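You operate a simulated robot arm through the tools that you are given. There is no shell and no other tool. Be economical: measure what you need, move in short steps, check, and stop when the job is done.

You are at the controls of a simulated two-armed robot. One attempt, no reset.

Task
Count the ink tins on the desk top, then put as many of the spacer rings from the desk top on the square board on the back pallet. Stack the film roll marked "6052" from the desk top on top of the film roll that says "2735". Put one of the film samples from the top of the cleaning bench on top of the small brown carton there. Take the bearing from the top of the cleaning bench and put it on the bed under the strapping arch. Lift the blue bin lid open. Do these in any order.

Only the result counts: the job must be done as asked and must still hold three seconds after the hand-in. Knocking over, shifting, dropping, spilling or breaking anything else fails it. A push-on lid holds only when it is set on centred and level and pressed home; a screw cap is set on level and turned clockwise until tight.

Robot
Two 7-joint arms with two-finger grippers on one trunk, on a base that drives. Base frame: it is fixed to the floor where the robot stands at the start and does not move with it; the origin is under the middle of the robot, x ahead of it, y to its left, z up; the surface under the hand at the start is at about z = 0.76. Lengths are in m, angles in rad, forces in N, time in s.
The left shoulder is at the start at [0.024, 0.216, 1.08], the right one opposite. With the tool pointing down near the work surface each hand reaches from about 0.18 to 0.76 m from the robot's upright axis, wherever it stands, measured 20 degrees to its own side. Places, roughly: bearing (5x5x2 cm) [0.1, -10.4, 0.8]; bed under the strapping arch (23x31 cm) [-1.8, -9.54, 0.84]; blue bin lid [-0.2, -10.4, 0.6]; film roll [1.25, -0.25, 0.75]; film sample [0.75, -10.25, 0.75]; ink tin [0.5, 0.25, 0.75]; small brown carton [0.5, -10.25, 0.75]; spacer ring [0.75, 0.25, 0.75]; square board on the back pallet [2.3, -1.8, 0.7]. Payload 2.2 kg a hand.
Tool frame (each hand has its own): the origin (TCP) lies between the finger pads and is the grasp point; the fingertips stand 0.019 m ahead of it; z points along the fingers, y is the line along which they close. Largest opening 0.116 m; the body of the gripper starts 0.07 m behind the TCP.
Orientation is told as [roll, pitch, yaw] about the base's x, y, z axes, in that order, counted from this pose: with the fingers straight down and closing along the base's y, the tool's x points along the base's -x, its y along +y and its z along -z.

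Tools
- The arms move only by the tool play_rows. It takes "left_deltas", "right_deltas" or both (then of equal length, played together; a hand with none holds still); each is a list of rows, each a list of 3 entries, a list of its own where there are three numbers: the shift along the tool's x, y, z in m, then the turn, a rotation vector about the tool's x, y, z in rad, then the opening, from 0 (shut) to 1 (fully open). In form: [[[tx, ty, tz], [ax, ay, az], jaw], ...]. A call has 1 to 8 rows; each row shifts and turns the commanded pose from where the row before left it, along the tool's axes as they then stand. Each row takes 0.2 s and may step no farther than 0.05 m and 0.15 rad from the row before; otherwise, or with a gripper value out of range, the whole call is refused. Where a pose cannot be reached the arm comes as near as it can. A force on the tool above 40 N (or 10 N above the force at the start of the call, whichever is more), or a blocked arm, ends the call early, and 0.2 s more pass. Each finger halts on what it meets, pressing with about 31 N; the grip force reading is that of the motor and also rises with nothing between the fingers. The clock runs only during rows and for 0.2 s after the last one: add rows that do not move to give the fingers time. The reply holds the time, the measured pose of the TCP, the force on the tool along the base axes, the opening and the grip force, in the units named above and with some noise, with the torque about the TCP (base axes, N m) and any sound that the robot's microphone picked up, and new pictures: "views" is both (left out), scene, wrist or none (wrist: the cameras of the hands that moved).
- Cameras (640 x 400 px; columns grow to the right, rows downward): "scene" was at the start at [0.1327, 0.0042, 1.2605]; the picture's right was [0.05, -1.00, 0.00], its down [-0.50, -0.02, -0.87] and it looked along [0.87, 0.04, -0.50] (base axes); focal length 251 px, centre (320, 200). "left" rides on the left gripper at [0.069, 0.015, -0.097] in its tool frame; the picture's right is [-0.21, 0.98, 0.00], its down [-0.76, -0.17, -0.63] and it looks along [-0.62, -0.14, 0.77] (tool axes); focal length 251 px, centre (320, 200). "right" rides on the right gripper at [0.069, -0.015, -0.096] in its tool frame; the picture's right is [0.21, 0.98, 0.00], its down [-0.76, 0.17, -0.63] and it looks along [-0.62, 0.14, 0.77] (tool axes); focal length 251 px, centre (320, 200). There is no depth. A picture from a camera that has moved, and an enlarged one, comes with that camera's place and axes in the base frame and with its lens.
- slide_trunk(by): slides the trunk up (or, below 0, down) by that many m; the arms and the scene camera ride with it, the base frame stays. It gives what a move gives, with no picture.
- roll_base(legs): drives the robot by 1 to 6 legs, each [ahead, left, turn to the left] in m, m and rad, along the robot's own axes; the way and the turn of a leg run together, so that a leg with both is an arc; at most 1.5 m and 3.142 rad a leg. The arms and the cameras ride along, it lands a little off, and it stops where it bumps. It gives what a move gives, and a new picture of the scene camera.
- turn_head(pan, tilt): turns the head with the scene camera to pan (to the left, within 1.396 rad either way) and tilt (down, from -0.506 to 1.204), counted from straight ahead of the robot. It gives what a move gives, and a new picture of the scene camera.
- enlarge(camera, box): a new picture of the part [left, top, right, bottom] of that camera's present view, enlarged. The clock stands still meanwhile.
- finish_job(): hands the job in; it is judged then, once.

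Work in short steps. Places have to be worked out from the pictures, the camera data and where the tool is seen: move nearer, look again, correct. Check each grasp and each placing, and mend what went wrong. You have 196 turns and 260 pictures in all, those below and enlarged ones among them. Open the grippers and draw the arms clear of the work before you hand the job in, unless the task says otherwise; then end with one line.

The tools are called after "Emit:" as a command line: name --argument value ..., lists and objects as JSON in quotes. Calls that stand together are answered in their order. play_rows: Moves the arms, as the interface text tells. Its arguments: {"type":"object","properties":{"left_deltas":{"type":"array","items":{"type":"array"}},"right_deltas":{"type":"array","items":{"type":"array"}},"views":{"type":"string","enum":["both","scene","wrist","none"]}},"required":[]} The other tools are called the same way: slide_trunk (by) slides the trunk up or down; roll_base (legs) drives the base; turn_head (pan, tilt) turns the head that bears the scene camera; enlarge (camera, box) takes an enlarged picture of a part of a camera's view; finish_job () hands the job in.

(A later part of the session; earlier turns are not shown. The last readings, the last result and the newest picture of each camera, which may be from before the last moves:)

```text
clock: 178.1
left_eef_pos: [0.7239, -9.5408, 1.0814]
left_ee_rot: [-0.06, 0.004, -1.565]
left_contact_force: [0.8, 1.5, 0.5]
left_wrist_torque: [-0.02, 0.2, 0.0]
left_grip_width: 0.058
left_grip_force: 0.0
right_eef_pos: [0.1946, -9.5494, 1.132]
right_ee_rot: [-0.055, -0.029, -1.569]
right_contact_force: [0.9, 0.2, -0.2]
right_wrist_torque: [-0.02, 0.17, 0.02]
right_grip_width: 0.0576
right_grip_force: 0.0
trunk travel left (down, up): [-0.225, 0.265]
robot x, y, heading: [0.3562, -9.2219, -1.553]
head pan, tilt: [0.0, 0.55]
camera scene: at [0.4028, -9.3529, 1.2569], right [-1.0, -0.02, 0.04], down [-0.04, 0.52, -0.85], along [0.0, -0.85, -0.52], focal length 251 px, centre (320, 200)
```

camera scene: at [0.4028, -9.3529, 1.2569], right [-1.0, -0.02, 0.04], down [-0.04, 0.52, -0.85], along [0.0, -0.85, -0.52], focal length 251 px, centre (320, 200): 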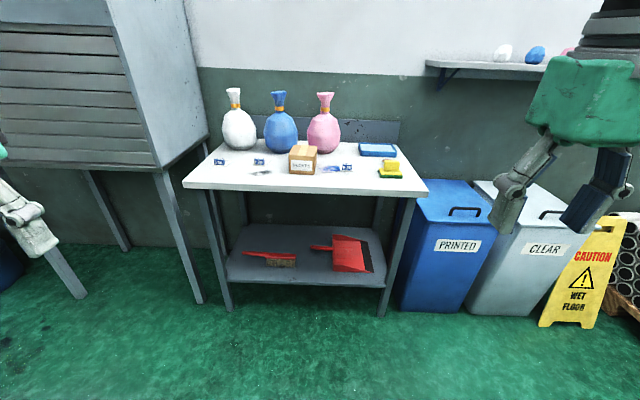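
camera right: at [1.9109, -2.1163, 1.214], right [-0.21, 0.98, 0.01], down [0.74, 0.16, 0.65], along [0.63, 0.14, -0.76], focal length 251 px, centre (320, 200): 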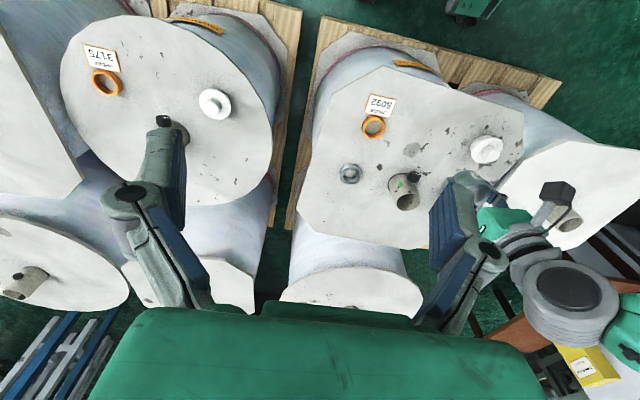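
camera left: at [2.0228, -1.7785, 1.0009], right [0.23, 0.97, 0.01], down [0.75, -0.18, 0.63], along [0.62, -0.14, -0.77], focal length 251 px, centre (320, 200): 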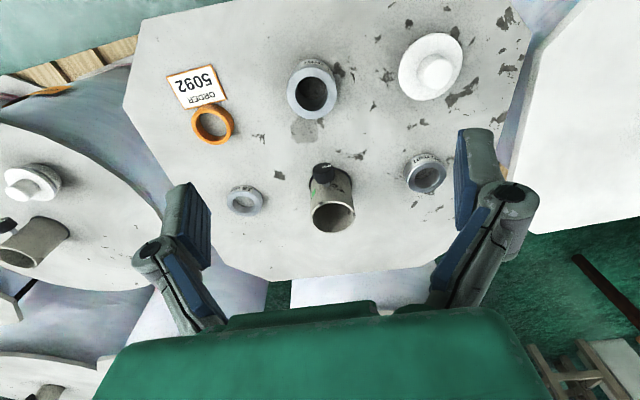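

Enlarging the bench top.

Emit:
enlarge --camera "scene" --box '[180, 80, 440, 210]'

Emit:
enlarge --camera "scene" --box '[390, 160, 520, 320]'

```text
2.46 times, centred on (310, 145) of scene
camera zoom: at [0.4028, -9.3529, 1.2569], right [-1.0, -0.02, 0.04], down [-0.04, 0.52, -0.85], along [0.0, -0.85, -0.52], focal length 617 px, centre (345, 335)
```

zoom: 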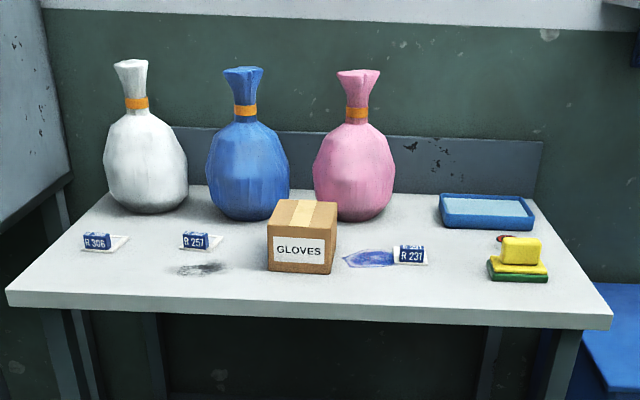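

```text
2.50 times, centred on (455, 240) of scene
camera zoom: at [0.4028, -9.3529, 1.2569], right [-1.0, -0.02, 0.04], down [-0.04, 0.52, -0.85], along [0.0, -0.85, -0.52], focal length 627 px, centre (-18, 100)
```

zoom: 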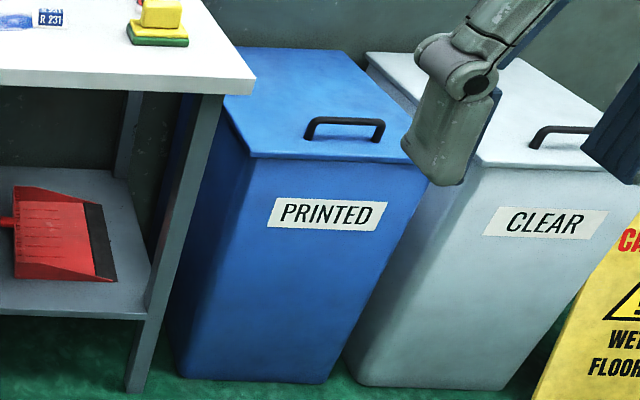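

The bearing isn't obvious yet; something sits behind the sponge. I'll drive closer and look down.

Emit:
roll_base --legs '[[0.35, 0.0, 0.0]]'

Emit:
turn_head --pan 0.0 --tilt 0.75

```text
clock: 180.3
left_eef_pos: [0.6478, -9.895, 1.0943]
left_ee_rot: [0.004, 0.022, -1.566]
left_contact_force: [0.4, 0.3, -1.6]
left_wrist_torque: [0.04, 0.01, 0.01]
left_grip_width: 0.058
left_grip_force: 0.0
right_eef_pos: [0.1183, -9.9039, 1.1181]
right_ee_rot: [0.009, -0.021, -1.572]
right_contact_force: [0.4, -1.1, -1.8]
right_wrist_torque: [0.09, -0.02, -0.02]
right_grip_width: 0.0581
right_grip_force: 0.0
trunk travel left (down, up): [-0.225, 0.265]
robot x, y, heading: [0.3428, -9.5708, -1.555]
head pan, tilt: [0.0, 0.55]
camera scene: at [0.302, -9.708, 1.2557], right [-1.0, -0.02, -0.04], down [0.02, 0.53, -0.85], along [0.03, -0.85, -0.53], focal length 251 px, centre (320, 200)
```

scene: 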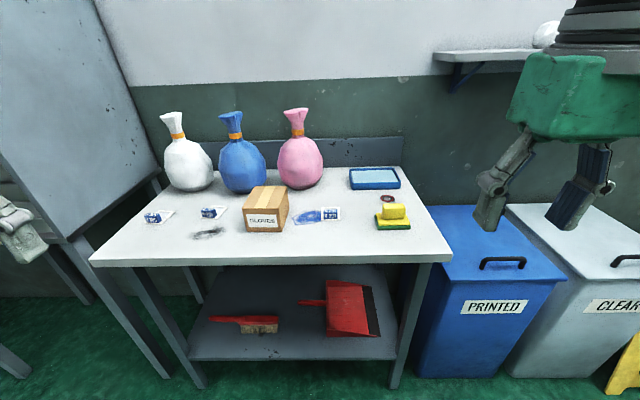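

```text
clock: 181.1
left_eef_pos: [0.6348, -9.8931, 1.0957]
left_ee_rot: [0.009, 0.021, -1.57]
left_contact_force: [-2.1, -1.8, 1.1]
left_wrist_torque: [0.13, -0.2, -0.05]
left_grip_width: 0.0578
left_grip_force: 0.1
right_eef_pos: [0.1032, -9.9006, 1.12]
right_ee_rot: [0.015, -0.022, -1.577]
right_contact_force: [-1.8, 0.7, -1.3]
right_wrist_torque: [-0.01, -0.21, 0.0]
right_grip_width: 0.0579
right_grip_force: 0.0
trunk travel left (down, up): [-0.225, 0.265]
robot x, y, heading: [0.337, -9.5713, -1.552]
head pan, tilt: [0.0, 0.75]
camera scene: at [0.2884, -9.6986, 1.2394], right [-1.0, -0.02, -0.04], down [0.02, 0.68, -0.73], along [0.04, -0.73, -0.68], focal length 251 px, centre (320, 200)
```

scene: 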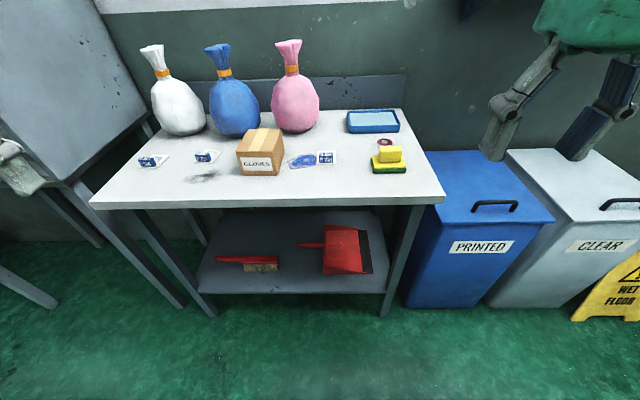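

The bearing with a red seal lies behind the sponge at about (0.09, −10.49). I'll move a bit closer and let the sway die.

Emit:
roll_base --legs '[[0.25, 0.0, -0.02]]'

Emit:
play_rows --left_deltas '[[[0, 0, 0], [0, 0, 0], 1], [[0, 0, 0], [0, 0, 0], 1], [[0, 0, 0], [0, 0, 0], 1], [[0, 0, 0], [0, 0, 0], 1], [[0, 0, 0], [0, 0, 0], 1], [[0, 0, 0], [0, 0, 0], 1], [[0, 0, 0], [0, 0, 0], 1], [[0, 0, 0], [0, 0, 0], 1]]' --right_deltas '[[[0, 0, 0], [0, 0, 0], 1], [[0, 0, 0], [0, 0, 0], 1], [[0, 0, 0], [0, 0, 0], 1], [[0, 0, 0], [0, 0, 0], 1], [[0, 0, 0], [0, 0, 0], 1], [[0, 0, 0], [0, 0, 0], 1], [[0, 0, 0], [0, 0, 0], 1], [[0, 0, 0], [0, 0, 0], 1]]' --views "none"

Emit:
turn_head --pan 0.0 --tilt 0.85

```text
clock: 182.9
left_eef_pos: [0.6559, -10.1528, 1.0838]
left_ee_rot: [-0.009, 0.044, -1.584]
left_contact_force: [-0.5, -0.9, -1.9]
left_wrist_torque: [0.06, -0.02, -0.02]
left_grip_width: 0.0579
left_grip_force: 0.0
right_eef_pos: [0.1245, -10.1528, 1.1222]
right_ee_rot: [0.0, -0.02, -1.591]
right_contact_force: [-0.2, -1.4, -1.2]
right_wrist_torque: [0.12, -0.09, -0.04]
right_grip_width: 0.0581
right_grip_force: 0.0
trunk travel left (down, up): [-0.225, 0.265]
robot x, y, heading: [0.3408, -9.8298, -1.565]
head pan, tilt: [0.0, 0.75]
camera scene: at [0.2972, -9.9531, 1.2384], right [-1.0, 0.0, -0.03], down [0.02, 0.69, -0.73], along [0.02, -0.73, -0.69], focal length 251 px, centre (320, 200)
```

scene: 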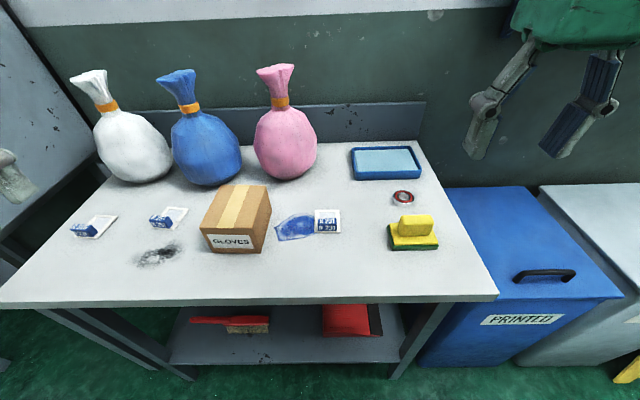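

```text
clock: 184.7
left_eef_pos: [0.6994, -10.1466, 1.0617]
left_ee_rot: [-0.046, 0.071, -1.585]
left_contact_force: [-0.4, 0.0, -0.4]
left_wrist_torque: [0.0, -0.02, 0.0]
left_grip_width: 0.1161
left_grip_force: 0.1
right_eef_pos: [0.1729, -10.1459, 1.1322]
right_ee_rot: [-0.042, -0.027, -1.587]
right_contact_force: [0.5, 1.1, -0.6]
right_wrist_torque: [-0.07, -0.03, 0.0]
right_grip_width: 0.1162
right_grip_force: 0.1
trunk travel left (down, up): [-0.225, 0.265]
robot x, y, heading: [0.3425, -9.8255, -1.561]
head pan, tilt: [0.0, 0.75]
```

```text
clock: 185.4
left_eef_pos: [0.6435, -10.1489, 1.0835]
left_ee_rot: [-0.002, 0.047, -1.582]
left_contact_force: [-2.3, -1.6, 2.0]
left_wrist_torque: [0.13, -0.18, -0.03]
left_grip_width: 0.116
left_grip_force: 0.0
right_eef_pos: [0.1109, -10.1501, 1.1227]
right_ee_rot: [0.0, -0.018, -1.591]
right_contact_force: [-3.0, -0.9, 0.8]
right_wrist_torque: [0.09, -0.26, -0.03]
right_grip_width: 0.116
right_grip_force: 0.1
trunk travel left (down, up): [-0.225, 0.265]
robot x, y, heading: [0.3283, -9.8262, -1.564]
head pan, tilt: [0.0, 0.85]
camera scene: at [0.2812, -9.9471, 1.2311], right [-1.0, 0.0, -0.04], down [0.02, 0.75, -0.66], along [0.03, -0.66, -0.75], focal length 251 px, centre (320, 200)
```

scene: 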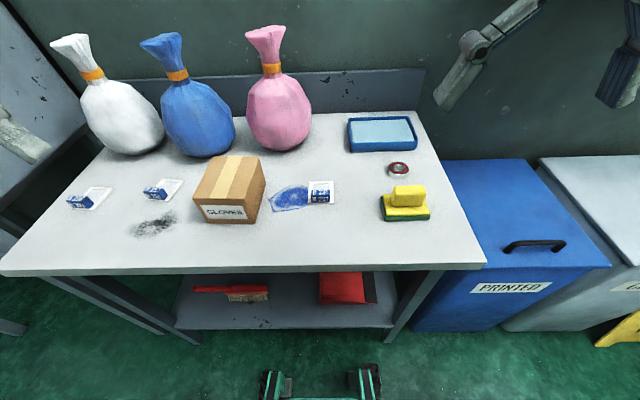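

The robot is rocking laterally, possibly excited by the left arm's awkward pose (its reading drifts). I'll move both arms to comfortable poses and watch.

Emit:
play_rows --left_deltas '[[[-0.02, -0.01, 0.01], [-0.02, 0, 0], 1], [[-0.02, -0.01, 0.01], [-0.027, 0, 0], 1], [[-0.02, -0.01, 0.01], [0, 0, 0], 1], [[-0.02, -0.01, 0.01], [0, 0, 0], 1], [[-0.02, -0.01, 0.01], [0, 0, 0], 1], [[0, 0, 0], [0, 0, 0], 1], [[0, 0, 0], [0, 0, 0], 1], [[0, 0, 0], [0, 0, 0], 1]]' --right_deltas '[[[-0.02, 0, 0.01], [0, 0, 0], 1], [[-0.02, 0, 0.01], [0, 0, 0], 1], [[-0.02, 0, 0.01], [0, 0, 0], 1], [[-0.02, 0, 0.01], [0, 0, 0], 1], [[-0.02, 0, 0.01], [0, 0, 0], 1], [[0, 0, 0], [0, 0, 0], 1], [[0, 0, 0], [0, 0, 0], 1], [[0, 0, 0], [0, 0, 0], 1]]' --views "none"

Emit:
play_rows --left_deltas '[[[0, 0, 0], [0, 0, 0], 1], [[0, 0, 0], [0, 0, 0], 1]]' --views "none"

Emit:
play_rows --left_deltas '[[[0, 0, 0], [0, 0, 0], 1], [[0, 0, 0], [0, 0, 0], 1], [[0, 0, 0], [0, 0, 0], 1]]' --views "none"

Emit:
play_rows --left_deltas '[[[0, 0, 0], [0, 0, 0], 1], [[0, 0, 0], [0, 0, 0], 1], [[0, 0, 0], [0, 0, 0], 1], [[0, 0, 0], [0, 0, 0], 1], [[0, 0, 0], [0, 0, 0], 1], [[0, 0, 0], [0, 0, 0], 1], [[0, 0, 0], [0, 0, 0], 1], [[0, 0, 0], [0, 0, 0], 1]]' --views "none"

```text
clock: 187.4
left_eef_pos: [0.6801, -10.2354, 1.0094]
left_ee_rot: [-0.039, 0.034, -1.581]
left_contact_force: [1.1, 0.4, -0.1]
left_wrist_torque: [-0.04, 0.18, 0.01]
left_grip_width: 0.1158
left_grip_force: 0.1
right_eef_pos: [0.2039, -10.2416, 1.0922]
right_ee_rot: [-0.079, -0.029, -1.581]
right_contact_force: [2.3, 0.6, -0.5]
right_wrist_torque: [-0.04, 0.21, -0.01]
right_grip_width: 0.1161
right_grip_force: 0.0
trunk travel left (down, up): [-0.225, 0.265]
robot x, y, heading: [0.3403, -9.8189, -1.559]
head pan, tilt: [0.0, 0.85]
stopped in row 8 (left hand): the arm was blocked; the commanded pose is now the measured one
```

```text
clock: 188.2
left_eef_pos: [0.675, -10.2372, 1.0075]
left_ee_rot: [-0.041, 0.033, -1.585]
left_contact_force: [0.2, 0.6, -0.6]
left_wrist_torque: [-0.07, 0.13, 0.05]
left_grip_width: 0.116
left_grip_force: 0.1
right_eef_pos: [0.1972, -10.2402, 1.0929]
right_ee_rot: [-0.079, -0.03, -1.586]
right_contact_force: [1.5, 0.0, -0.6]
right_wrist_torque: [-0.02, 0.14, 0.01]
right_grip_width: 0.116
right_grip_force: 0.0
trunk travel left (down, up): [-0.225, 0.265]
robot x, y, heading: [0.3274, -9.8249, -1.567]
head pan, tilt: [0.0, 0.85]
stopped in row 2 (left hand): the arm was blocked; the commanded pose is now the measured one
```

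```text
clock: 189.0
left_eef_pos: [0.6673, -10.2371, 1.0104]
left_ee_rot: [-0.031, 0.032, -1.583]
left_contact_force: [1.3, 0.4, -0.2]
left_wrist_torque: [-0.01, 0.11, 0.01]
left_grip_width: 0.1159
left_grip_force: 0.0
right_eef_pos: [0.1881, -10.2421, 1.0914]
right_ee_rot: [-0.071, -0.027, -1.587]
right_contact_force: [1.3, -0.4, -0.9]
right_wrist_torque: [0.0, 0.11, 0.0]
right_grip_width: 0.1163
right_grip_force: 0.0
trunk travel left (down, up): [-0.225, 0.265]
robot x, y, heading: [0.3297, -9.8241, -1.564]
head pan, tilt: [0.0, 0.85]
```

```text
clock: 191.0
left_eef_pos: [0.6702, -10.2332, 1.0133]
left_ee_rot: [-0.03, 0.029, -1.582]
left_contact_force: [-0.5, 0.0, 0.3]
left_wrist_torque: [-0.02, 0.04, 0.01]
left_grip_width: 0.1161
left_grip_force: 0.1
right_eef_pos: [0.1939, -10.2383, 1.092]
right_ee_rot: [-0.072, -0.032, -1.584]
right_contact_force: [0.9, 0.4, 0.1]
right_wrist_torque: [-0.05, 0.03, 0.02]
right_grip_width: 0.1158
right_grip_force: 0.0
trunk travel left (down, up): [-0.225, 0.265]
robot x, y, heading: [0.3367, -9.8206, -1.565]
head pan, tilt: [0.0, 0.85]
stopped in row 8 (left hand): the arm was blocked; the commanded pose is now the measured one
```

The hands hold but the body leans slightly. I'll lower the trunk 0.12 m, which should stiffen it, and check the lean via the camera axes.

Emit:
slide_trunk --by -0.12

Emit:
turn_head --pan 0.0 --tilt 0.8

```text
clock: 192.5
left_eef_pos: [0.6886, -10.2344, 0.8884]
left_ee_rot: [-0.045, 0.031, -1.58]
left_contact_force: [2.0, 0.5, -0.5]
left_wrist_torque: [-0.03, 0.18, 0.01]
left_grip_width: 0.1163
left_grip_force: 0.0
right_eef_pos: [0.2117, -10.2382, 0.9741]
right_ee_rot: [-0.088, -0.031, -1.58]
right_contact_force: [2.1, 0.0, 0.4]
right_wrist_torque: [-0.02, 0.19, -0.01]
right_grip_width: 0.1159
right_grip_force: 0.0
trunk travel left (down, up): [-0.105, 0.385]
robot x, y, heading: [0.3407, -9.8224, -1.563]
head pan, tilt: [0.0, 0.85]
```

```text
clock: 193.1
left_eef_pos: [0.6712, -10.2337, 0.8933]
left_ee_rot: [-0.028, 0.033, -1.581]
left_contact_force: [0.1, -0.7, 0.5]
left_wrist_torque: [0.0, 0.09, 0.02]
left_grip_width: 0.1161
left_grip_force: 0.0
right_eef_pos: [0.193, -10.2383, 0.9714]
right_ee_rot: [-0.073, -0.031, -1.584]
right_contact_force: [0.4, -0.2, -0.5]
right_wrist_torque: [0.01, 0.08, -0.03]
right_grip_width: 0.116
right_grip_force: 0.1
trunk travel left (down, up): [-0.105, 0.385]
robot x, y, heading: [0.3391, -9.8204, -1.558]
head pan, tilt: [0.0, 0.799]
camera scene: at [0.3359, -9.9469, 1.1162], right [-1.0, -0.01, 0.0], down [0.0, 0.72, -0.69], along [0.01, -0.69, -0.72], focal length 251 px, centre (320, 200)
```

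scene: 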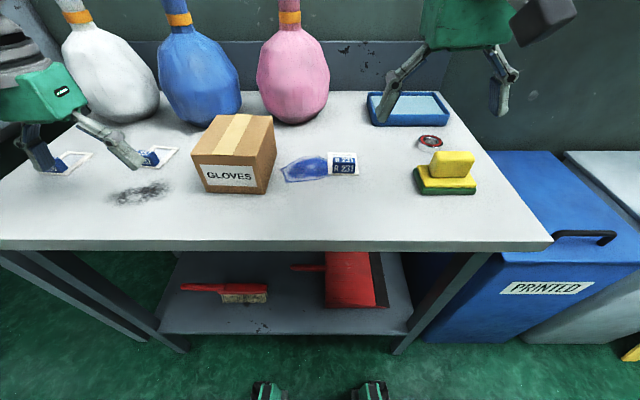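

The body is level now. The bearing comes out at about (0.073, −10.47). I'll level both hands and bring the right hand above it at z≈0.90.

Emit:
play_rows --left_deltas '[[[0, 0, 0], [-0.0165, 0.014, 0], 1], [[0, 0, 0], [-0.0165, 0.014, 0], 1], [[0, 0, 0], [0, 0, 0], 1], [[0, 0, 0], [0, 0, 0], 1], [[0, 0, 0], [0, 0, 0], 1], [[0, 0, 0], [0, 0, 0], 1], [[0, 0, 0], [0, 0, 0], 1], [[0, 0, 0], [0, 0, 0], 1]]' --right_deltas '[[[-0.039, -0.0195, 0.0118], [0.0155, 0.0365, 0], 1], [[-0.039, -0.0195, 0.0118], [0.0155, 0.0365, 0], 1], [[-0.039, -0.0195, 0.0118], [0, 0, 0], 1], [[-0.039, -0.0195, 0.0118], [0, 0, 0], 1], [[-0.039, -0.0195, 0.0118], [0, 0, 0], 1], [[-0.039, -0.0195, 0.0118], [0, 0, 0], 1], [[0, 0, 0], [0, 0, 0], 1], [[0, 0, 0], [0, 0, 0], 1]]'

```text
clock: 194.9
left_eef_pos: [0.6829, -10.2333, 0.8893]
left_ee_rot: [-0.007, 0.061, -1.582]
left_contact_force: [1.2, -0.3, -0.8]
left_wrist_torque: [0.01, 0.14, 0.06]
left_grip_width: 0.1163
left_grip_force: 0.1
right_eef_pos: [0.0772, -10.4708, 0.9083]
right_ee_rot: [-0.113, 0.042, -1.589]
right_contact_force: [0.7, -0.7, -1.1]
right_wrist_torque: [0.02, 0.18, 0.0]
right_grip_width: 0.116
right_grip_force: 0.0
trunk travel left (down, up): [-0.105, 0.385]
robot x, y, heading: [0.3375, -9.8245, -1.561]
head pan, tilt: [0.0, 0.799]
camera scene: at [0.3622, -9.9483, 1.1158], right [-1.0, -0.01, 0.02], down [-0.02, 0.72, -0.69], along [-0.01, -0.69, -0.72], focal length 251 px, centre (320, 200)
camera right: at [0.0742, -10.4063, 1.0097], right [0.97, 0.2, -0.1], down [0.22, -0.79, 0.58], along [0.04, -0.59, -0.81], focal length 251 px, centre (320, 200)
camera left: at [0.6986, -10.1723, 0.9897], right [0.97, -0.22, -0.02], down [-0.17, -0.79, 0.59], along [-0.15, -0.57, -0.81], focal length 251 px, centre (320, 200)
```

scene: 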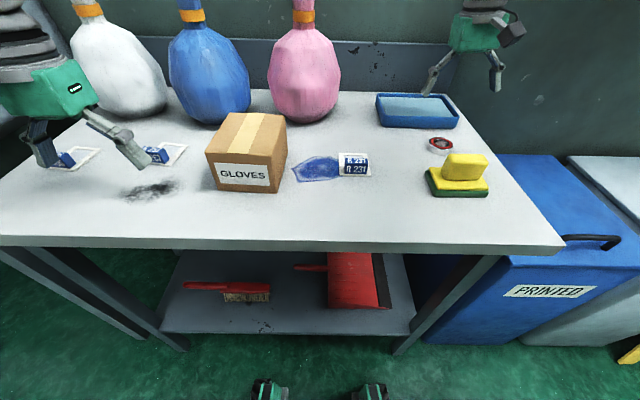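
right: 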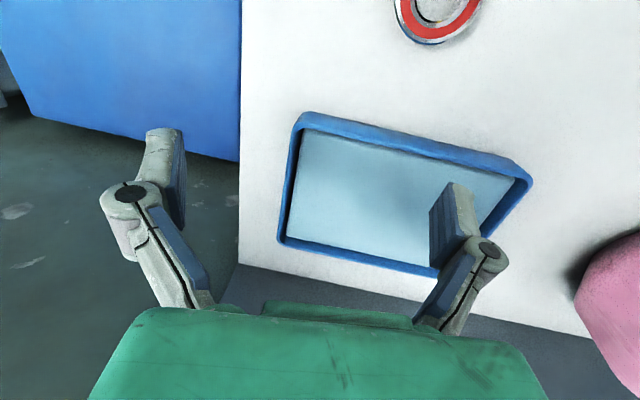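
left: 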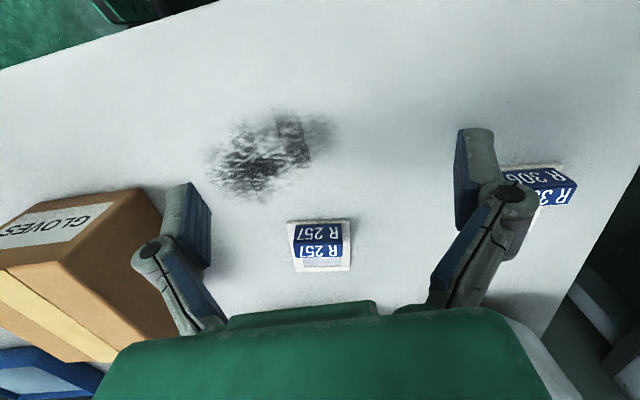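

Triangulating both cameras shows the bench top is at z≈0.83, so the bearing is really at about (0.108, −10.395). I'll level the hands (rotation convention now clear) and reposition.

Emit:
play_rows --left_deltas '[[[0, 0, -0.02], [-0.0035, -0.03, 0], 1], [[0, 0, -0.02], [-0.0035, -0.03, 0], 1], [[0, 0, 0], [0, 0, 0], 1], [[0, 0, 0], [0, 0, 0], 1], [[0, 0, 0], [0, 0, 0], 1], [[0, 0, 0], [0, 0, 0], 1], [[0, 0, 0], [0, 0, 0], 1], [[0, 0, 0], [0, 0, 0], 1]]' --right_deltas '[[[0.025, 0.01, -0.02], [-0.0565, -0.021, 0], 1], [[0.025, 0.01, -0.02], [-0.0565, -0.021, 0], 1], [[0.025, 0.01, 0], [0, 0, 0], 1], [[0, 0, 0], [0, 0, 0], 1], [[0, 0, 0], [0, 0, 0], 1], [[0, 0, 0], [0, 0, 0], 1], [[0, 0, 0], [0, 0, 0], 1], [[0, 0, 0], [0, 0, 0], 1]]'

```text
clock: 196.7
left_eef_pos: [0.6583, -10.2362, 0.9372]
left_ee_rot: [0.024, 0.0, -1.584]
left_contact_force: [-0.5, -1.3, 0.0]
left_wrist_torque: [-0.03, -0.06, 0.0]
left_grip_width: 0.1156
left_grip_force: 0.1
right_eef_pos: [0.0861, -10.396, 0.944]
right_ee_rot: [0.023, 0.0, -1.591]
right_contact_force: [-0.8, -1.6, 0.1]
right_wrist_torque: [0.0, -0.04, 0.0]
right_grip_width: 0.1159
right_grip_force: 0.1
trunk travel left (down, up): [-0.105, 0.385]
robot x, y, heading: [0.3328, -9.823, -1.564]
head pan, tilt: [0.0, 0.799]
camera scene: at [0.339, -9.9475, 1.1162], right [-1.0, -0.01, 0.01], down [-0.01, 0.72, -0.69], along [0.0, -0.69, -0.72], focal length 251 px, centre (320, 200)
camera right: at [0.069, -10.329, 1.0412], right [0.98, 0.2, 0.02], down [0.14, -0.76, 0.64], along [0.14, -0.62, -0.77], focal length 251 px, centre (320, 200)
camera left: at [0.67, -10.168, 1.0341], right [0.97, -0.23, 0.02], down [-0.19, -0.75, 0.63], along [-0.13, -0.62, -0.78], focal length 251 px, centre (320, 200)
```

scene: 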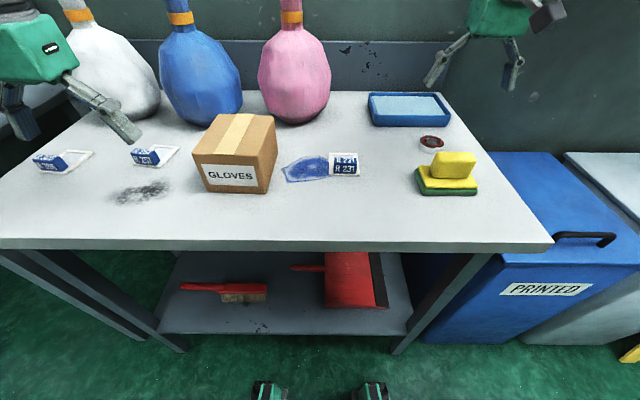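
right: 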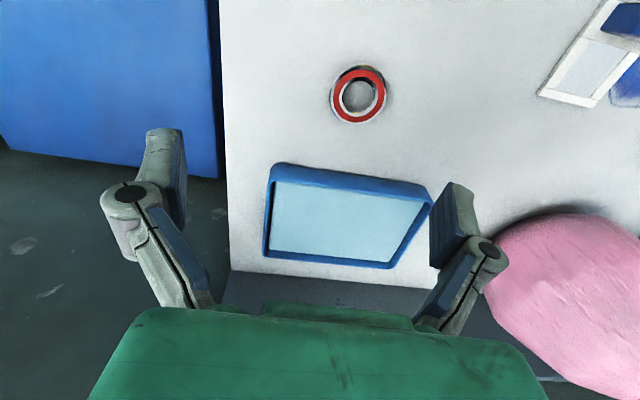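
left: 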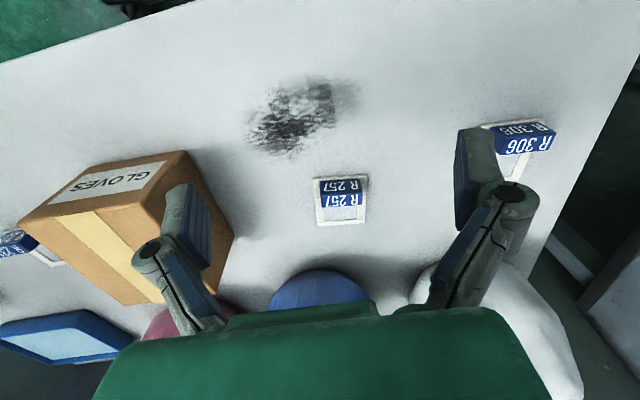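

Bearing triangulated at (0.114, −10.381), z≈0.835. I'll align and descend to TCP 0.87, then look.

Emit:
play_rows --right_deltas '[[[0.008, 0.014, 0.015], [0.01, 0, 0], 1], [[0.0076, 0.014, 0.02], [0.01, 0, 0], 1], [[0, 0, 0.02], [0, 0, 0], 1], [[0, 0, 0.02], [0, 0, 0], 1], [[0, 0, 0], [0, 0, 0], 1], [[0, 0, 0], [0, 0, 0], 1]]' --views "both"

```text
clock: 198.1
left_eef_pos: [0.6769, -10.2365, 0.9321]
left_ee_rot: [0.006, -0.001, -1.583]
left_contact_force: [1.7, 0.0, -0.7]
left_wrist_torque: [-0.01, 0.14, 0.01]
left_grip_width: 0.116
left_grip_force: 0.1
right_eef_pos: [0.1347, -10.381, 0.8723]
right_ee_rot: [-0.011, 0.001, -1.586]
right_contact_force: [1.9, -0.1, 0.1]
right_wrist_torque: [-0.02, 0.08, -0.03]
right_grip_width: 0.1159
right_grip_force: 0.0
trunk travel left (down, up): [-0.105, 0.385]
robot x, y, heading: [0.3355, -9.8272, -1.568]
head pan, tilt: [0.0, 0.799]
camera scene: at [0.353, -9.9474, 1.1161], right [-1.0, -0.01, 0.01], down [-0.02, 0.72, -0.69], along [0.0, -0.69, -0.72], focal length 251 px, centre (320, 200)
camera right: at [0.1212, -10.3137, 0.9697], right [0.98, 0.2, -0.01], down [0.16, -0.76, 0.63], along [0.12, -0.62, -0.78], focal length 251 px, centre (320, 200)
```

scene: 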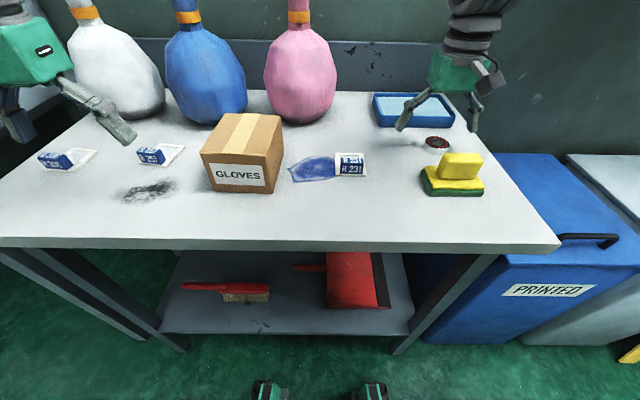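
right: 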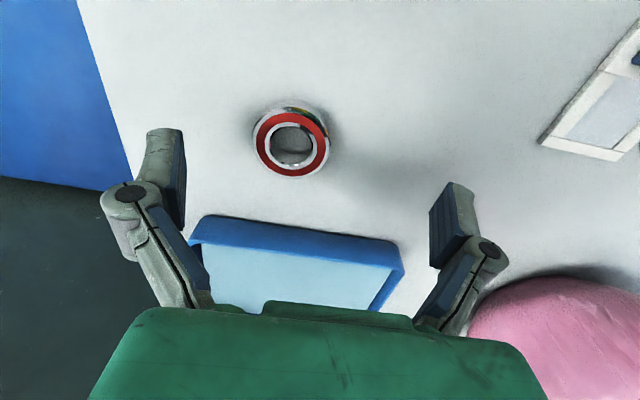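

I'll shift −17 mm in x and descend to z≈0.843.

Emit:
play_rows --right_deltas '[[[-0.001, -0.0085, 0.01], [0, 0, 0], 1], [[-0.001, -0.0085, 0.01], [0, 0, 0], 1], [[0, 0, 0.009], [0, 0, 0], 1], [[0, 0, 0], [0, 0, 0], 1], [[0, 0, 0], [0, 0, 0], 1]]' --views "wrist"

```text
clock: 199.3
left_eef_pos: [0.6489, -10.2361, 0.94]
left_ee_rot: [0.029, -0.002, -1.586]
left_contact_force: [-0.4, -0.3, 0.3]
left_wrist_torque: [-0.01, -0.06, 0.02]
left_grip_width: 0.1163
left_grip_force: 0.1
right_eef_pos: [0.0891, -10.3823, 0.8372]
right_ee_rot: [0.011, 0.002, -1.589]
right_contact_force: [-0.7, -0.1, -0.8]
right_wrist_torque: [-0.02, -0.09, 0.03]
right_grip_width: 0.1159
right_grip_force: 0.1
trunk travel left (down, up): [-0.105, 0.385]
robot x, y, heading: [0.334, -9.8238, -1.564]
head pan, tilt: [0.0, 0.799]
camera right: at [0.074, -10.3147, 0.9351], right [0.98, 0.19, 0.01], down [0.14, -0.76, 0.63], along [0.13, -0.62, -0.77], focal length 251 px, centre (320, 200)
```

right: 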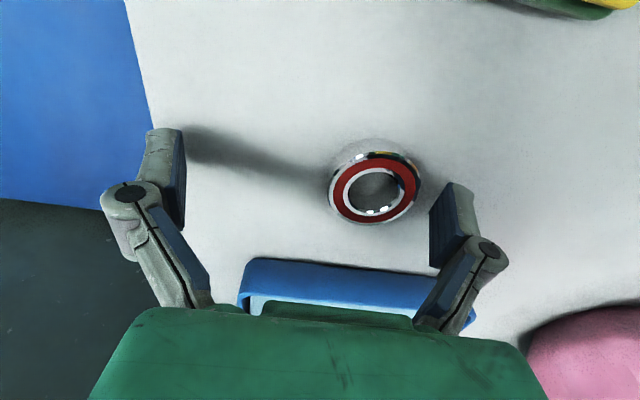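

The body sways, but the bearing is between the fingers. I'll close now.

Emit:
play_rows --right_deltas '[[[0, 0.004, 0], [0, 0, 0], 0.6], [[0, 0.004, 0], [0, 0, 0], 0.3], [[0, 0, 0], [0, 0, 0], 0.2], [[0, 0, 0], [0, 0, 0], 0.2], [[0, 0, 0], [0, 0, 0], 0.2]]' --views "wrist"

```text
clock: 200.5
left_eef_pos: [0.6656, -10.2342, 0.9343]
left_ee_rot: [0.014, 0.0, -1.583]
left_contact_force: [0.9, 0.0, 0.1]
left_wrist_torque: [0.0, 0.02, 0.01]
left_grip_width: 0.1159
left_grip_force: 0.2
right_eef_pos: [0.1138, -10.3833, 0.8425]
right_ee_rot: [-0.005, -0.001, -1.59]
right_contact_force: [-2.0, -0.4, 10.6]
right_wrist_torque: [-0.18, -0.12, -0.03]
right_grip_width: 0.0464
right_grip_force: 31.2
trunk travel left (down, up): [-0.105, 0.385]
robot x, y, heading: [0.3359, -9.8212, -1.564]
head pan, tilt: [0.0, 0.799]
camera right: at [0.1, -10.3148, 0.9394], right [0.98, 0.2, 0.0], down [0.15, -0.76, 0.63], along [0.12, -0.62, -0.78], focal length 251 px, centre (320, 200)
```

right: 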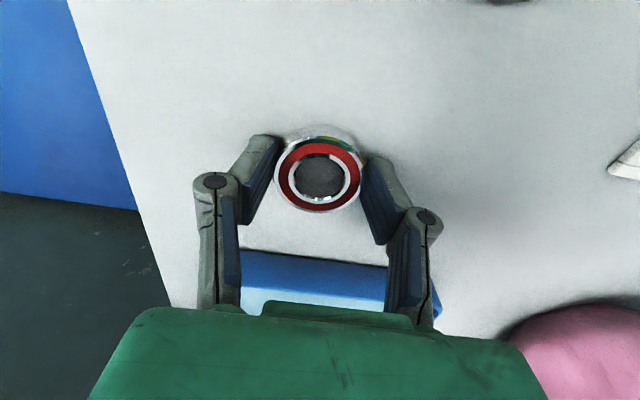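

The bearing is gripped (0.046). I'll lift it clear and zoom on the film samples with the left camera.

Emit:
play_rows --right_deltas '[[[0, 0, -0.02], [0, 0, 0], 0.2], [[0, 0, -0.035], [0, 0, 0], 0.2], [[0.02, 0, -0.035], [0, 0, 0], 0.2], [[0.03, 0, -0.035], [0, 0, 0], 0.2], [[0.03, 0, -0.02], [0, 0, 0], 0.2], [[0.03, 0, 0], [0, 0, 0], 0.2], [[0, 0, 0], [0, 0, 0], 0.2]]' --views "wrist"

Emit:
enlarge --camera "left" --box '[260, 120, 420, 260]'

Emit:
enlarge --camera "scene" --box '[30, 90, 370, 210]'

```text
clock: 202.1
left_eef_pos: [0.6609, -10.2364, 0.9348]
left_ee_rot: [0.017, 0.0, -1.586]
left_contact_force: [0.1, -0.1, 0.0]
left_wrist_torque: [0.03, 0.0, -0.01]
left_grip_width: 0.1161
left_grip_force: 0.1
right_eef_pos: [0.112, -10.2732, 0.9847]
right_ee_rot: [0.001, 0.002, -1.591]
right_contact_force: [-0.5, -0.3, -1.5]
right_wrist_torque: [0.03, 0.01, -0.03]
right_grip_width: 0.0467
right_grip_force: 30.8
trunk travel left (down, up): [-0.105, 0.385]
robot x, y, heading: [0.3354, -9.8241, -1.564]
head pan, tilt: [0.0, 0.799]
camera right: at [0.0983, -10.2056, 1.0818], right [0.98, 0.2, 0.0], down [0.15, -0.76, 0.63], along [0.12, -0.62, -0.78], focal length 251 px, centre (320, 200)
```

right: 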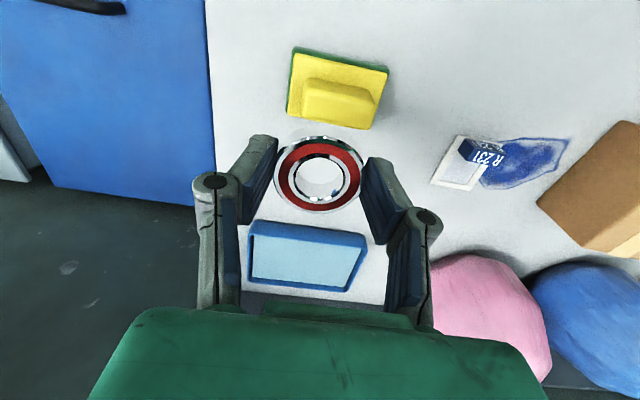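

```text
2.86 times, centred on (340, 190) of left
camera zoom: at [0.6755, -10.1689, 1.0322], right [0.97, -0.23, 0.02], down [-0.19, -0.75, 0.63], along [-0.13, -0.62, -0.78], focal length 718 px, centre (263, 229)
```

zoom: 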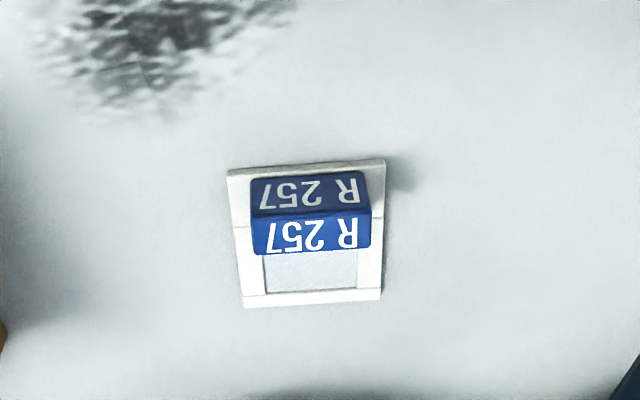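

```text
1.88 times, centred on (200, 150) of scene
camera zoom: at [0.3358, -9.9476, 1.1161], right [-1.0, -0.01, 0.0], down [-0.01, 0.72, -0.69], along [0.0, -0.69, -0.72], focal length 472 px, centre (546, 294)
```

zoom: 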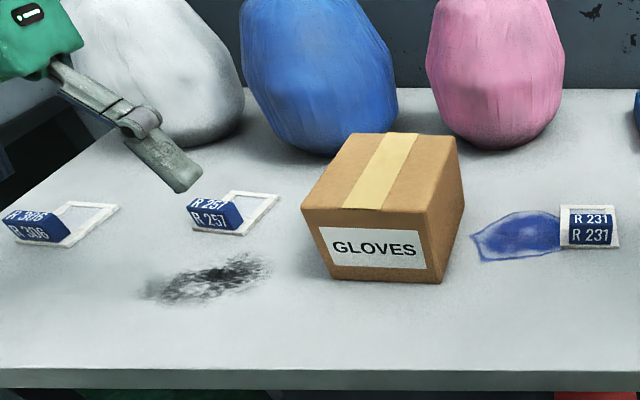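

R257's label block top is at about (0.659, −10.322, 0.847). The carton top centre is about (0.478, −10.31, 0.895). I'll move the left hand above the block.

Emit:
play_rows --left_deltas '[[[-0.03, 0, 0.01], [0.008, 0, 0], 1], [[-0.03, 0, 0.01], [0.008, 0, 0], 1], [[-0.026, 0, 0.015], [0, 0, 0], 0.7], [[0, 0, 0], [0, 0, 0], 0.7], [[0, 0, 0], [0, 0, 0], 0.7], [[0, 0, 0], [0, 0, 0], 0.7]]' --views "both"

```text
clock: 203.5
left_eef_pos: [0.6602, -10.3223, 0.9001]
left_ee_rot: [0.003, -0.001, -1.587]
left_contact_force: [-0.4, 0.0, 0.8]
left_wrist_torque: [-0.01, -0.03, -0.05]
left_grip_width: 0.0811
left_grip_force: 0.0
right_eef_pos: [0.1125, -10.2728, 0.9847]
right_ee_rot: [-0.001, 0.0, -1.591]
right_contact_force: [-0.6, 0.3, -0.9]
right_wrist_torque: [0.02, -0.01, -0.02]
right_grip_width: 0.0463
right_grip_force: 30.8
trunk travel left (down, up): [-0.105, 0.385]
robot x, y, heading: [0.3361, -9.8249, -1.56]
head pan, tilt: [0.0, 0.799]
camera scene: at [0.3352, -9.9472, 1.1162], right [-1.0, -0.01, 0.0], down [-0.01, 0.72, -0.69], along [0.0, -0.69, -0.72], focal length 251 px, centre (320, 200)
camera left: at [0.6755, -10.2545, 0.9974], right [0.97, -0.23, 0.0], down [-0.18, -0.75, 0.63], along [-0.14, -0.62, -0.77], focal length 251 px, centre (320, 200)
```

scene: 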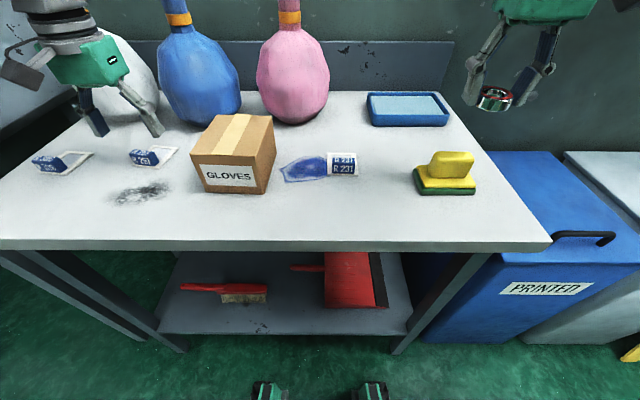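
left: 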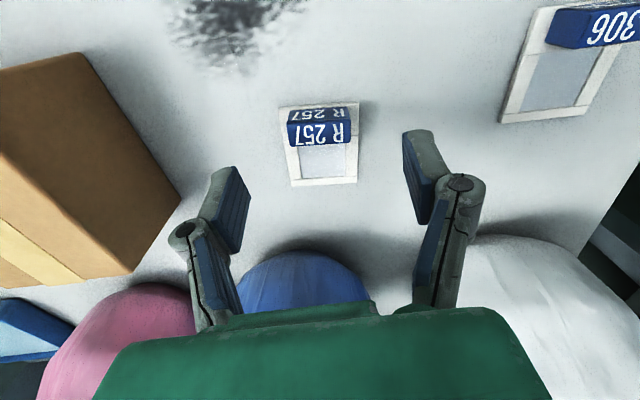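

Steady and aligned over the block. I'll descend 54 mm to straddle it.

Emit:
play_rows --left_deltas '[[[0, 0, 0.02], [0, 0, 0], 0.6], [[0, 0, 0.02], [0, 0, 0], 0.6], [[0, 0, 0.014], [0, 0, 0], 0.6], [[0, 0, 0], [0, 0, 0], 0.6], [[0, 0, 0], [0, 0, 0], 0.6]]' --views "wrist"

```text
clock: 204.7
left_eef_pos: [0.659, -10.3243, 0.8464]
left_ee_rot: [0.004, -0.001, -1.585]
left_contact_force: [-0.1, -0.6, 0.0]
left_wrist_torque: [-0.01, 0.0, -0.03]
left_grip_width: 0.0697
left_grip_force: 0.0
right_eef_pos: [0.1112, -10.2723, 0.9848]
right_ee_rot: [0.0, 0.0, -1.589]
right_contact_force: [0.8, 0.6, -1.7]
right_wrist_torque: [0.0, 0.01, -0.02]
right_grip_width: 0.0463
right_grip_force: 30.8
trunk travel left (down, up): [-0.105, 0.385]
robot x, y, heading: [0.3355, -9.8253, -1.557]
head pan, tilt: [0.0, 0.799]
camera left: at [0.6748, -10.2556, 0.9436], right [0.97, -0.23, 0.0], down [-0.18, -0.75, 0.63], along [-0.14, -0.62, -0.77], focal length 251 px, centre (320, 200)
```

left: 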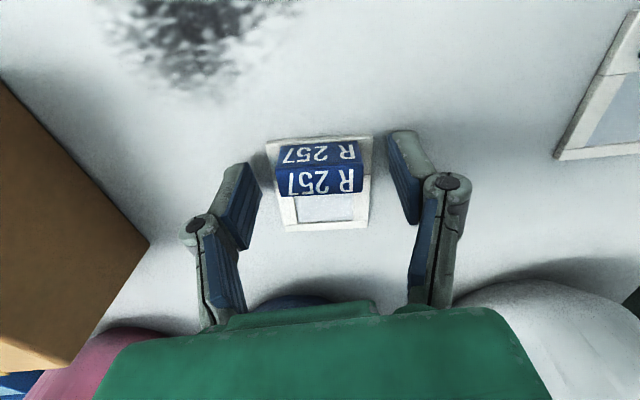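

Fingers straddle the block; closing.

Emit:
play_rows --left_deltas '[[[0, 0, 0], [0, 0, 0], 0.4], [[0, 0, 0], [0, 0, 0], 0.2], [[0, 0, 0], [0, 0, 0], 0.1], [[0, 0, 0], [0, 0, 0], 0.1]]' --views "wrist"

```text
clock: 205.7
left_eef_pos: [0.6598, -10.323, 0.8473]
left_ee_rot: [0.004, -0.001, -1.585]
left_contact_force: [-0.3, 1.1, 0.1]
left_wrist_torque: [0.03, 0.03, -0.03]
left_grip_width: 0.0409
left_grip_force: 30.8
right_eef_pos: [0.1107, -10.2739, 0.986]
right_ee_rot: [0.001, 0.0, -1.59]
right_contact_force: [-0.3, -0.1, -1.5]
right_wrist_torque: [-0.03, 0.02, 0.01]
right_grip_width: 0.0463
right_grip_force: 31.3
trunk travel left (down, up): [-0.105, 0.385]
robot x, y, heading: [0.3327, -9.8239, -1.567]
head pan, tilt: [0.0, 0.799]
camera left: at [0.6749, -10.2555, 0.9437], right [0.97, -0.23, 0.0], down [-0.18, -0.75, 0.63], along [-0.14, -0.62, -0.77], focal length 251 px, centre (320, 200)
```

left: 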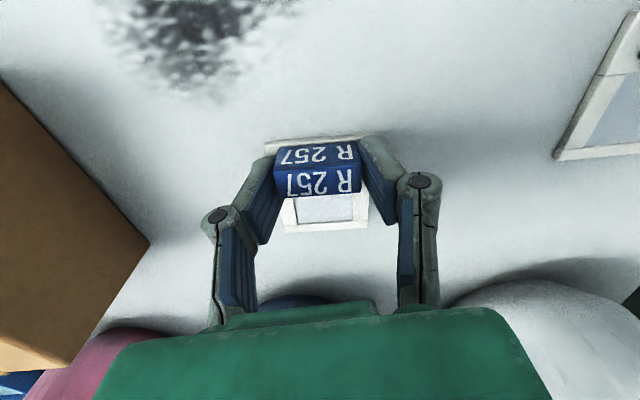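

Gripped at 0.041 (the block). I'll lift and check that the sample comes along.

Emit:
play_rows --left_deltas '[[[0, 0, -0.02], [0, 0, 0], 0.1], [[0, 0, -0.04], [0, 0, 0], 0.1], [[0, 0, -0.04], [0, 0, 0], 0.1], [[0, 0, -0.03], [0, 0, 0], 0.1], [[0, 0, 0], [0, 0, 0], 0.1]]'

```text
clock: 206.9
left_eef_pos: [0.6585, -10.322, 0.976]
left_ee_rot: [0.002, 0.0, -1.585]
left_contact_force: [0.1, -0.6, 0.1]
left_wrist_torque: [0.03, 0.03, 0.02]
left_grip_width: 0.0408
left_grip_force: 31.1
right_eef_pos: [0.1126, -10.2733, 0.9853]
right_ee_rot: [0.0, 0.0, -1.591]
right_contact_force: [0.3, -0.3, -1.4]
right_wrist_torque: [-0.02, -0.03, -0.02]
right_grip_width: 0.0462
right_grip_force: 31.2
trunk travel left (down, up): [-0.105, 0.385]
robot x, y, heading: [0.3326, -9.8273, -1.557]
head pan, tilt: [0.0, 0.799]
camera scene: at [0.3348, -9.9476, 1.1161], right [-1.0, -0.01, 0.0], down [-0.01, 0.72, -0.69], along [0.01, -0.69, -0.72], focal length 251 px, centre (320, 200)
camera left: at [0.6741, -10.2552, 1.0725], right [0.97, -0.23, 0.0], down [-0.18, -0.75, 0.63], along [-0.14, -0.62, -0.78], focal length 251 px, centre (320, 200)
```

scene: 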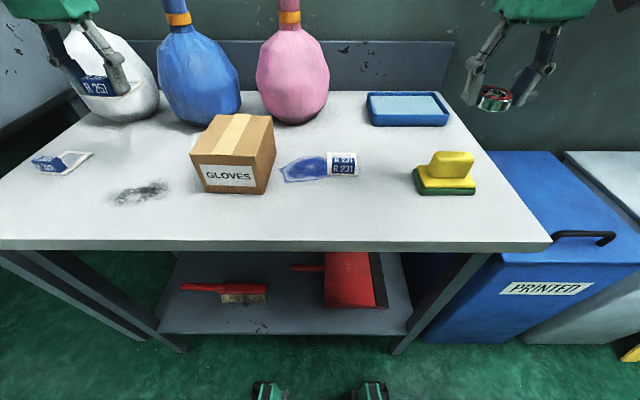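
left: 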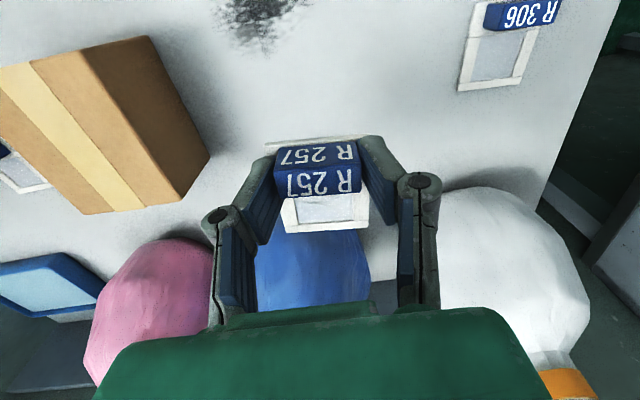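

The sample is in hand. I'll move it over the carton.

Emit:
play_rows --left_deltas '[[[0.007, -0.045, 0], [0, 0, 0], 0.1], [[0.007, -0.045, 0], [0, 0, 0], 0.1], [[0.007, -0.045, 0], [0, 0, 0], 0.1], [[0.007, -0.045, 0], [0, 0, 0], 0.1], [[0, 0, 0], [0, 0, 0], 0.1], [[0, 0, 0], [0, 0, 0], 0.1]]'

```text
clock: 208.3
left_eef_pos: [0.4771, -10.2906, 0.9773]
left_ee_rot: [0.003, 0.001, -1.583]
left_contact_force: [-0.2, -0.3, -0.1]
left_wrist_torque: [-0.01, 0.0, 0.0]
left_grip_width: 0.0409
left_grip_force: 31.0
right_eef_pos: [0.1108, -10.2727, 0.9851]
right_ee_rot: [0.0, -0.001, -1.59]
right_contact_force: [0.6, 0.3, -1.0]
right_wrist_torque: [0.0, -0.02, 0.01]
right_grip_width: 0.0467
right_grip_force: 30.8
trunk travel left (down, up): [-0.105, 0.385]
robot x, y, heading: [0.3368, -9.8223, -1.564]
head pan, tilt: [0.0, 0.799]
camera scene: at [0.3344, -9.9471, 1.1162], right [-1.0, -0.01, 0.0], down [-0.01, 0.72, -0.69], along [0.01, -0.69, -0.72], focal length 251 px, centre (320, 200)
camera left: at [0.4936, -10.2223, 1.0735], right [0.97, -0.23, 0.0], down [-0.18, -0.75, 0.63], along [-0.14, -0.62, -0.77], focal length 251 px, centre (320, 200)
```

scene: 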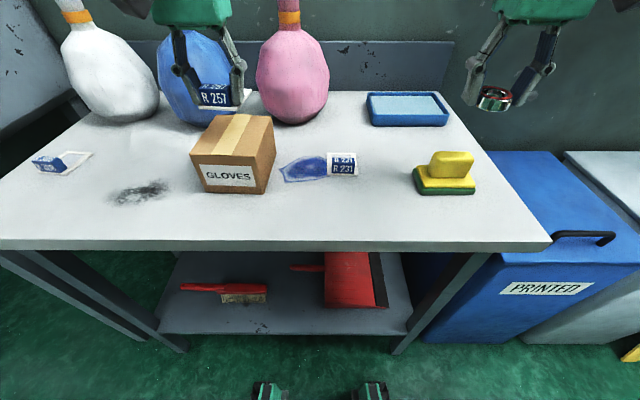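
left: 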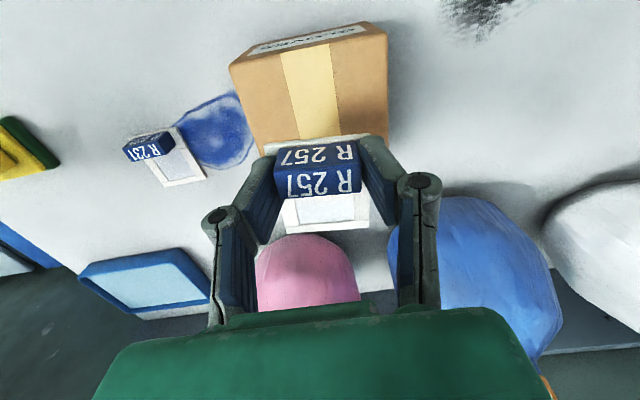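

The landing spot is centred on the carton top. I'll descend to just above it and feel for contact.

Emit:
play_rows --left_deltas '[[[0, 0, 0.02], [0, 0, 0], 0.1], [[0, 0, 0.02], [0, 0, 0], 0.1], [[0, 0, 0], [0, 0, 0], 0.1], [[0, 0, 0], [0, 0, 0], 0.1]]' --views "both"

Emit:
enlarge --camera "scene" --box '[160, 60, 300, 210]'

```text
clock: 209.3
left_eef_pos: [0.4776, -10.2909, 0.9362]
left_ee_rot: [0.003, 0.0, -1.586]
left_contact_force: [-0.8, -0.9, 0.6]
left_wrist_torque: [0.0, 0.01, 0.0]
left_grip_width: 0.0406
left_grip_force: 30.6
right_eef_pos: [0.1101, -10.2727, 0.9833]
right_ee_rot: [0.004, -0.001, -1.59]
right_contact_force: [0.0, 0.0, -1.0]
right_wrist_torque: [0.0, -0.02, 0.02]
right_grip_width: 0.0464
right_grip_force: 31.2
trunk travel left (down, up): [-0.105, 0.385]
robot x, y, heading: [0.335, -9.8232, -1.562]
head pan, tilt: [0.0, 0.799]
camera scene: at [0.3335, -9.9474, 1.1162], right [-1.0, -0.01, 0.0], down [-0.01, 0.72, -0.69], along [0.01, -0.69, -0.72], focal length 251 px, centre (320, 200)
camera left: at [0.4925, -10.2237, 1.0328], right [0.97, -0.23, 0.0], down [-0.18, -0.75, 0.63], along [-0.14, -0.62, -0.78], focal length 251 px, centre (320, 200)
```

scene: 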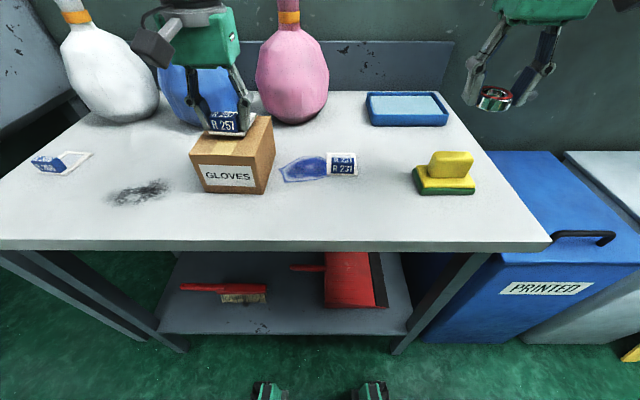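
left: 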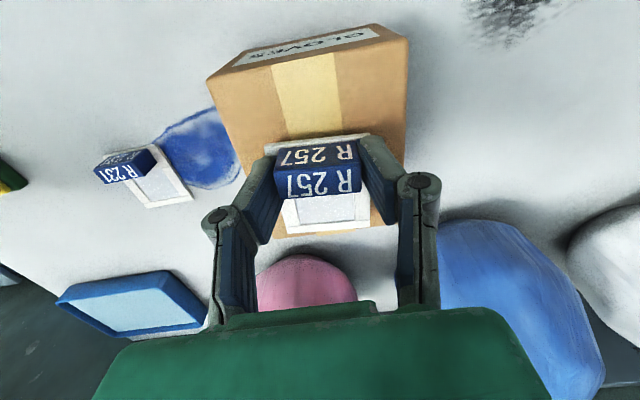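

```text
2.67 times, centred on (230, 135) of scene
camera zoom: at [0.3335, -9.9474, 1.1162], right [-1.0, -0.01, 0.0], down [-0.01, 0.72, -0.69], along [0.01, -0.69, -0.72], focal length 669 px, centre (560, 373)
```

zoom: 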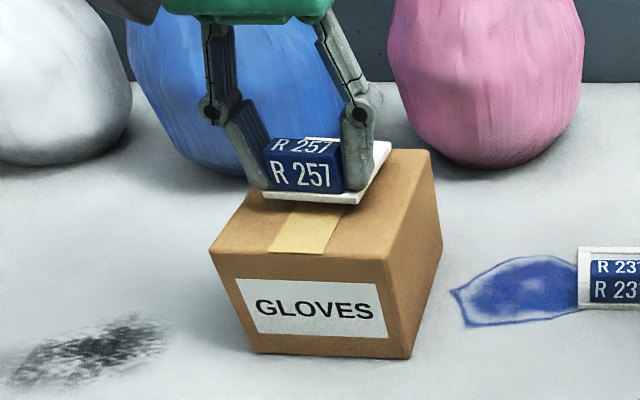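

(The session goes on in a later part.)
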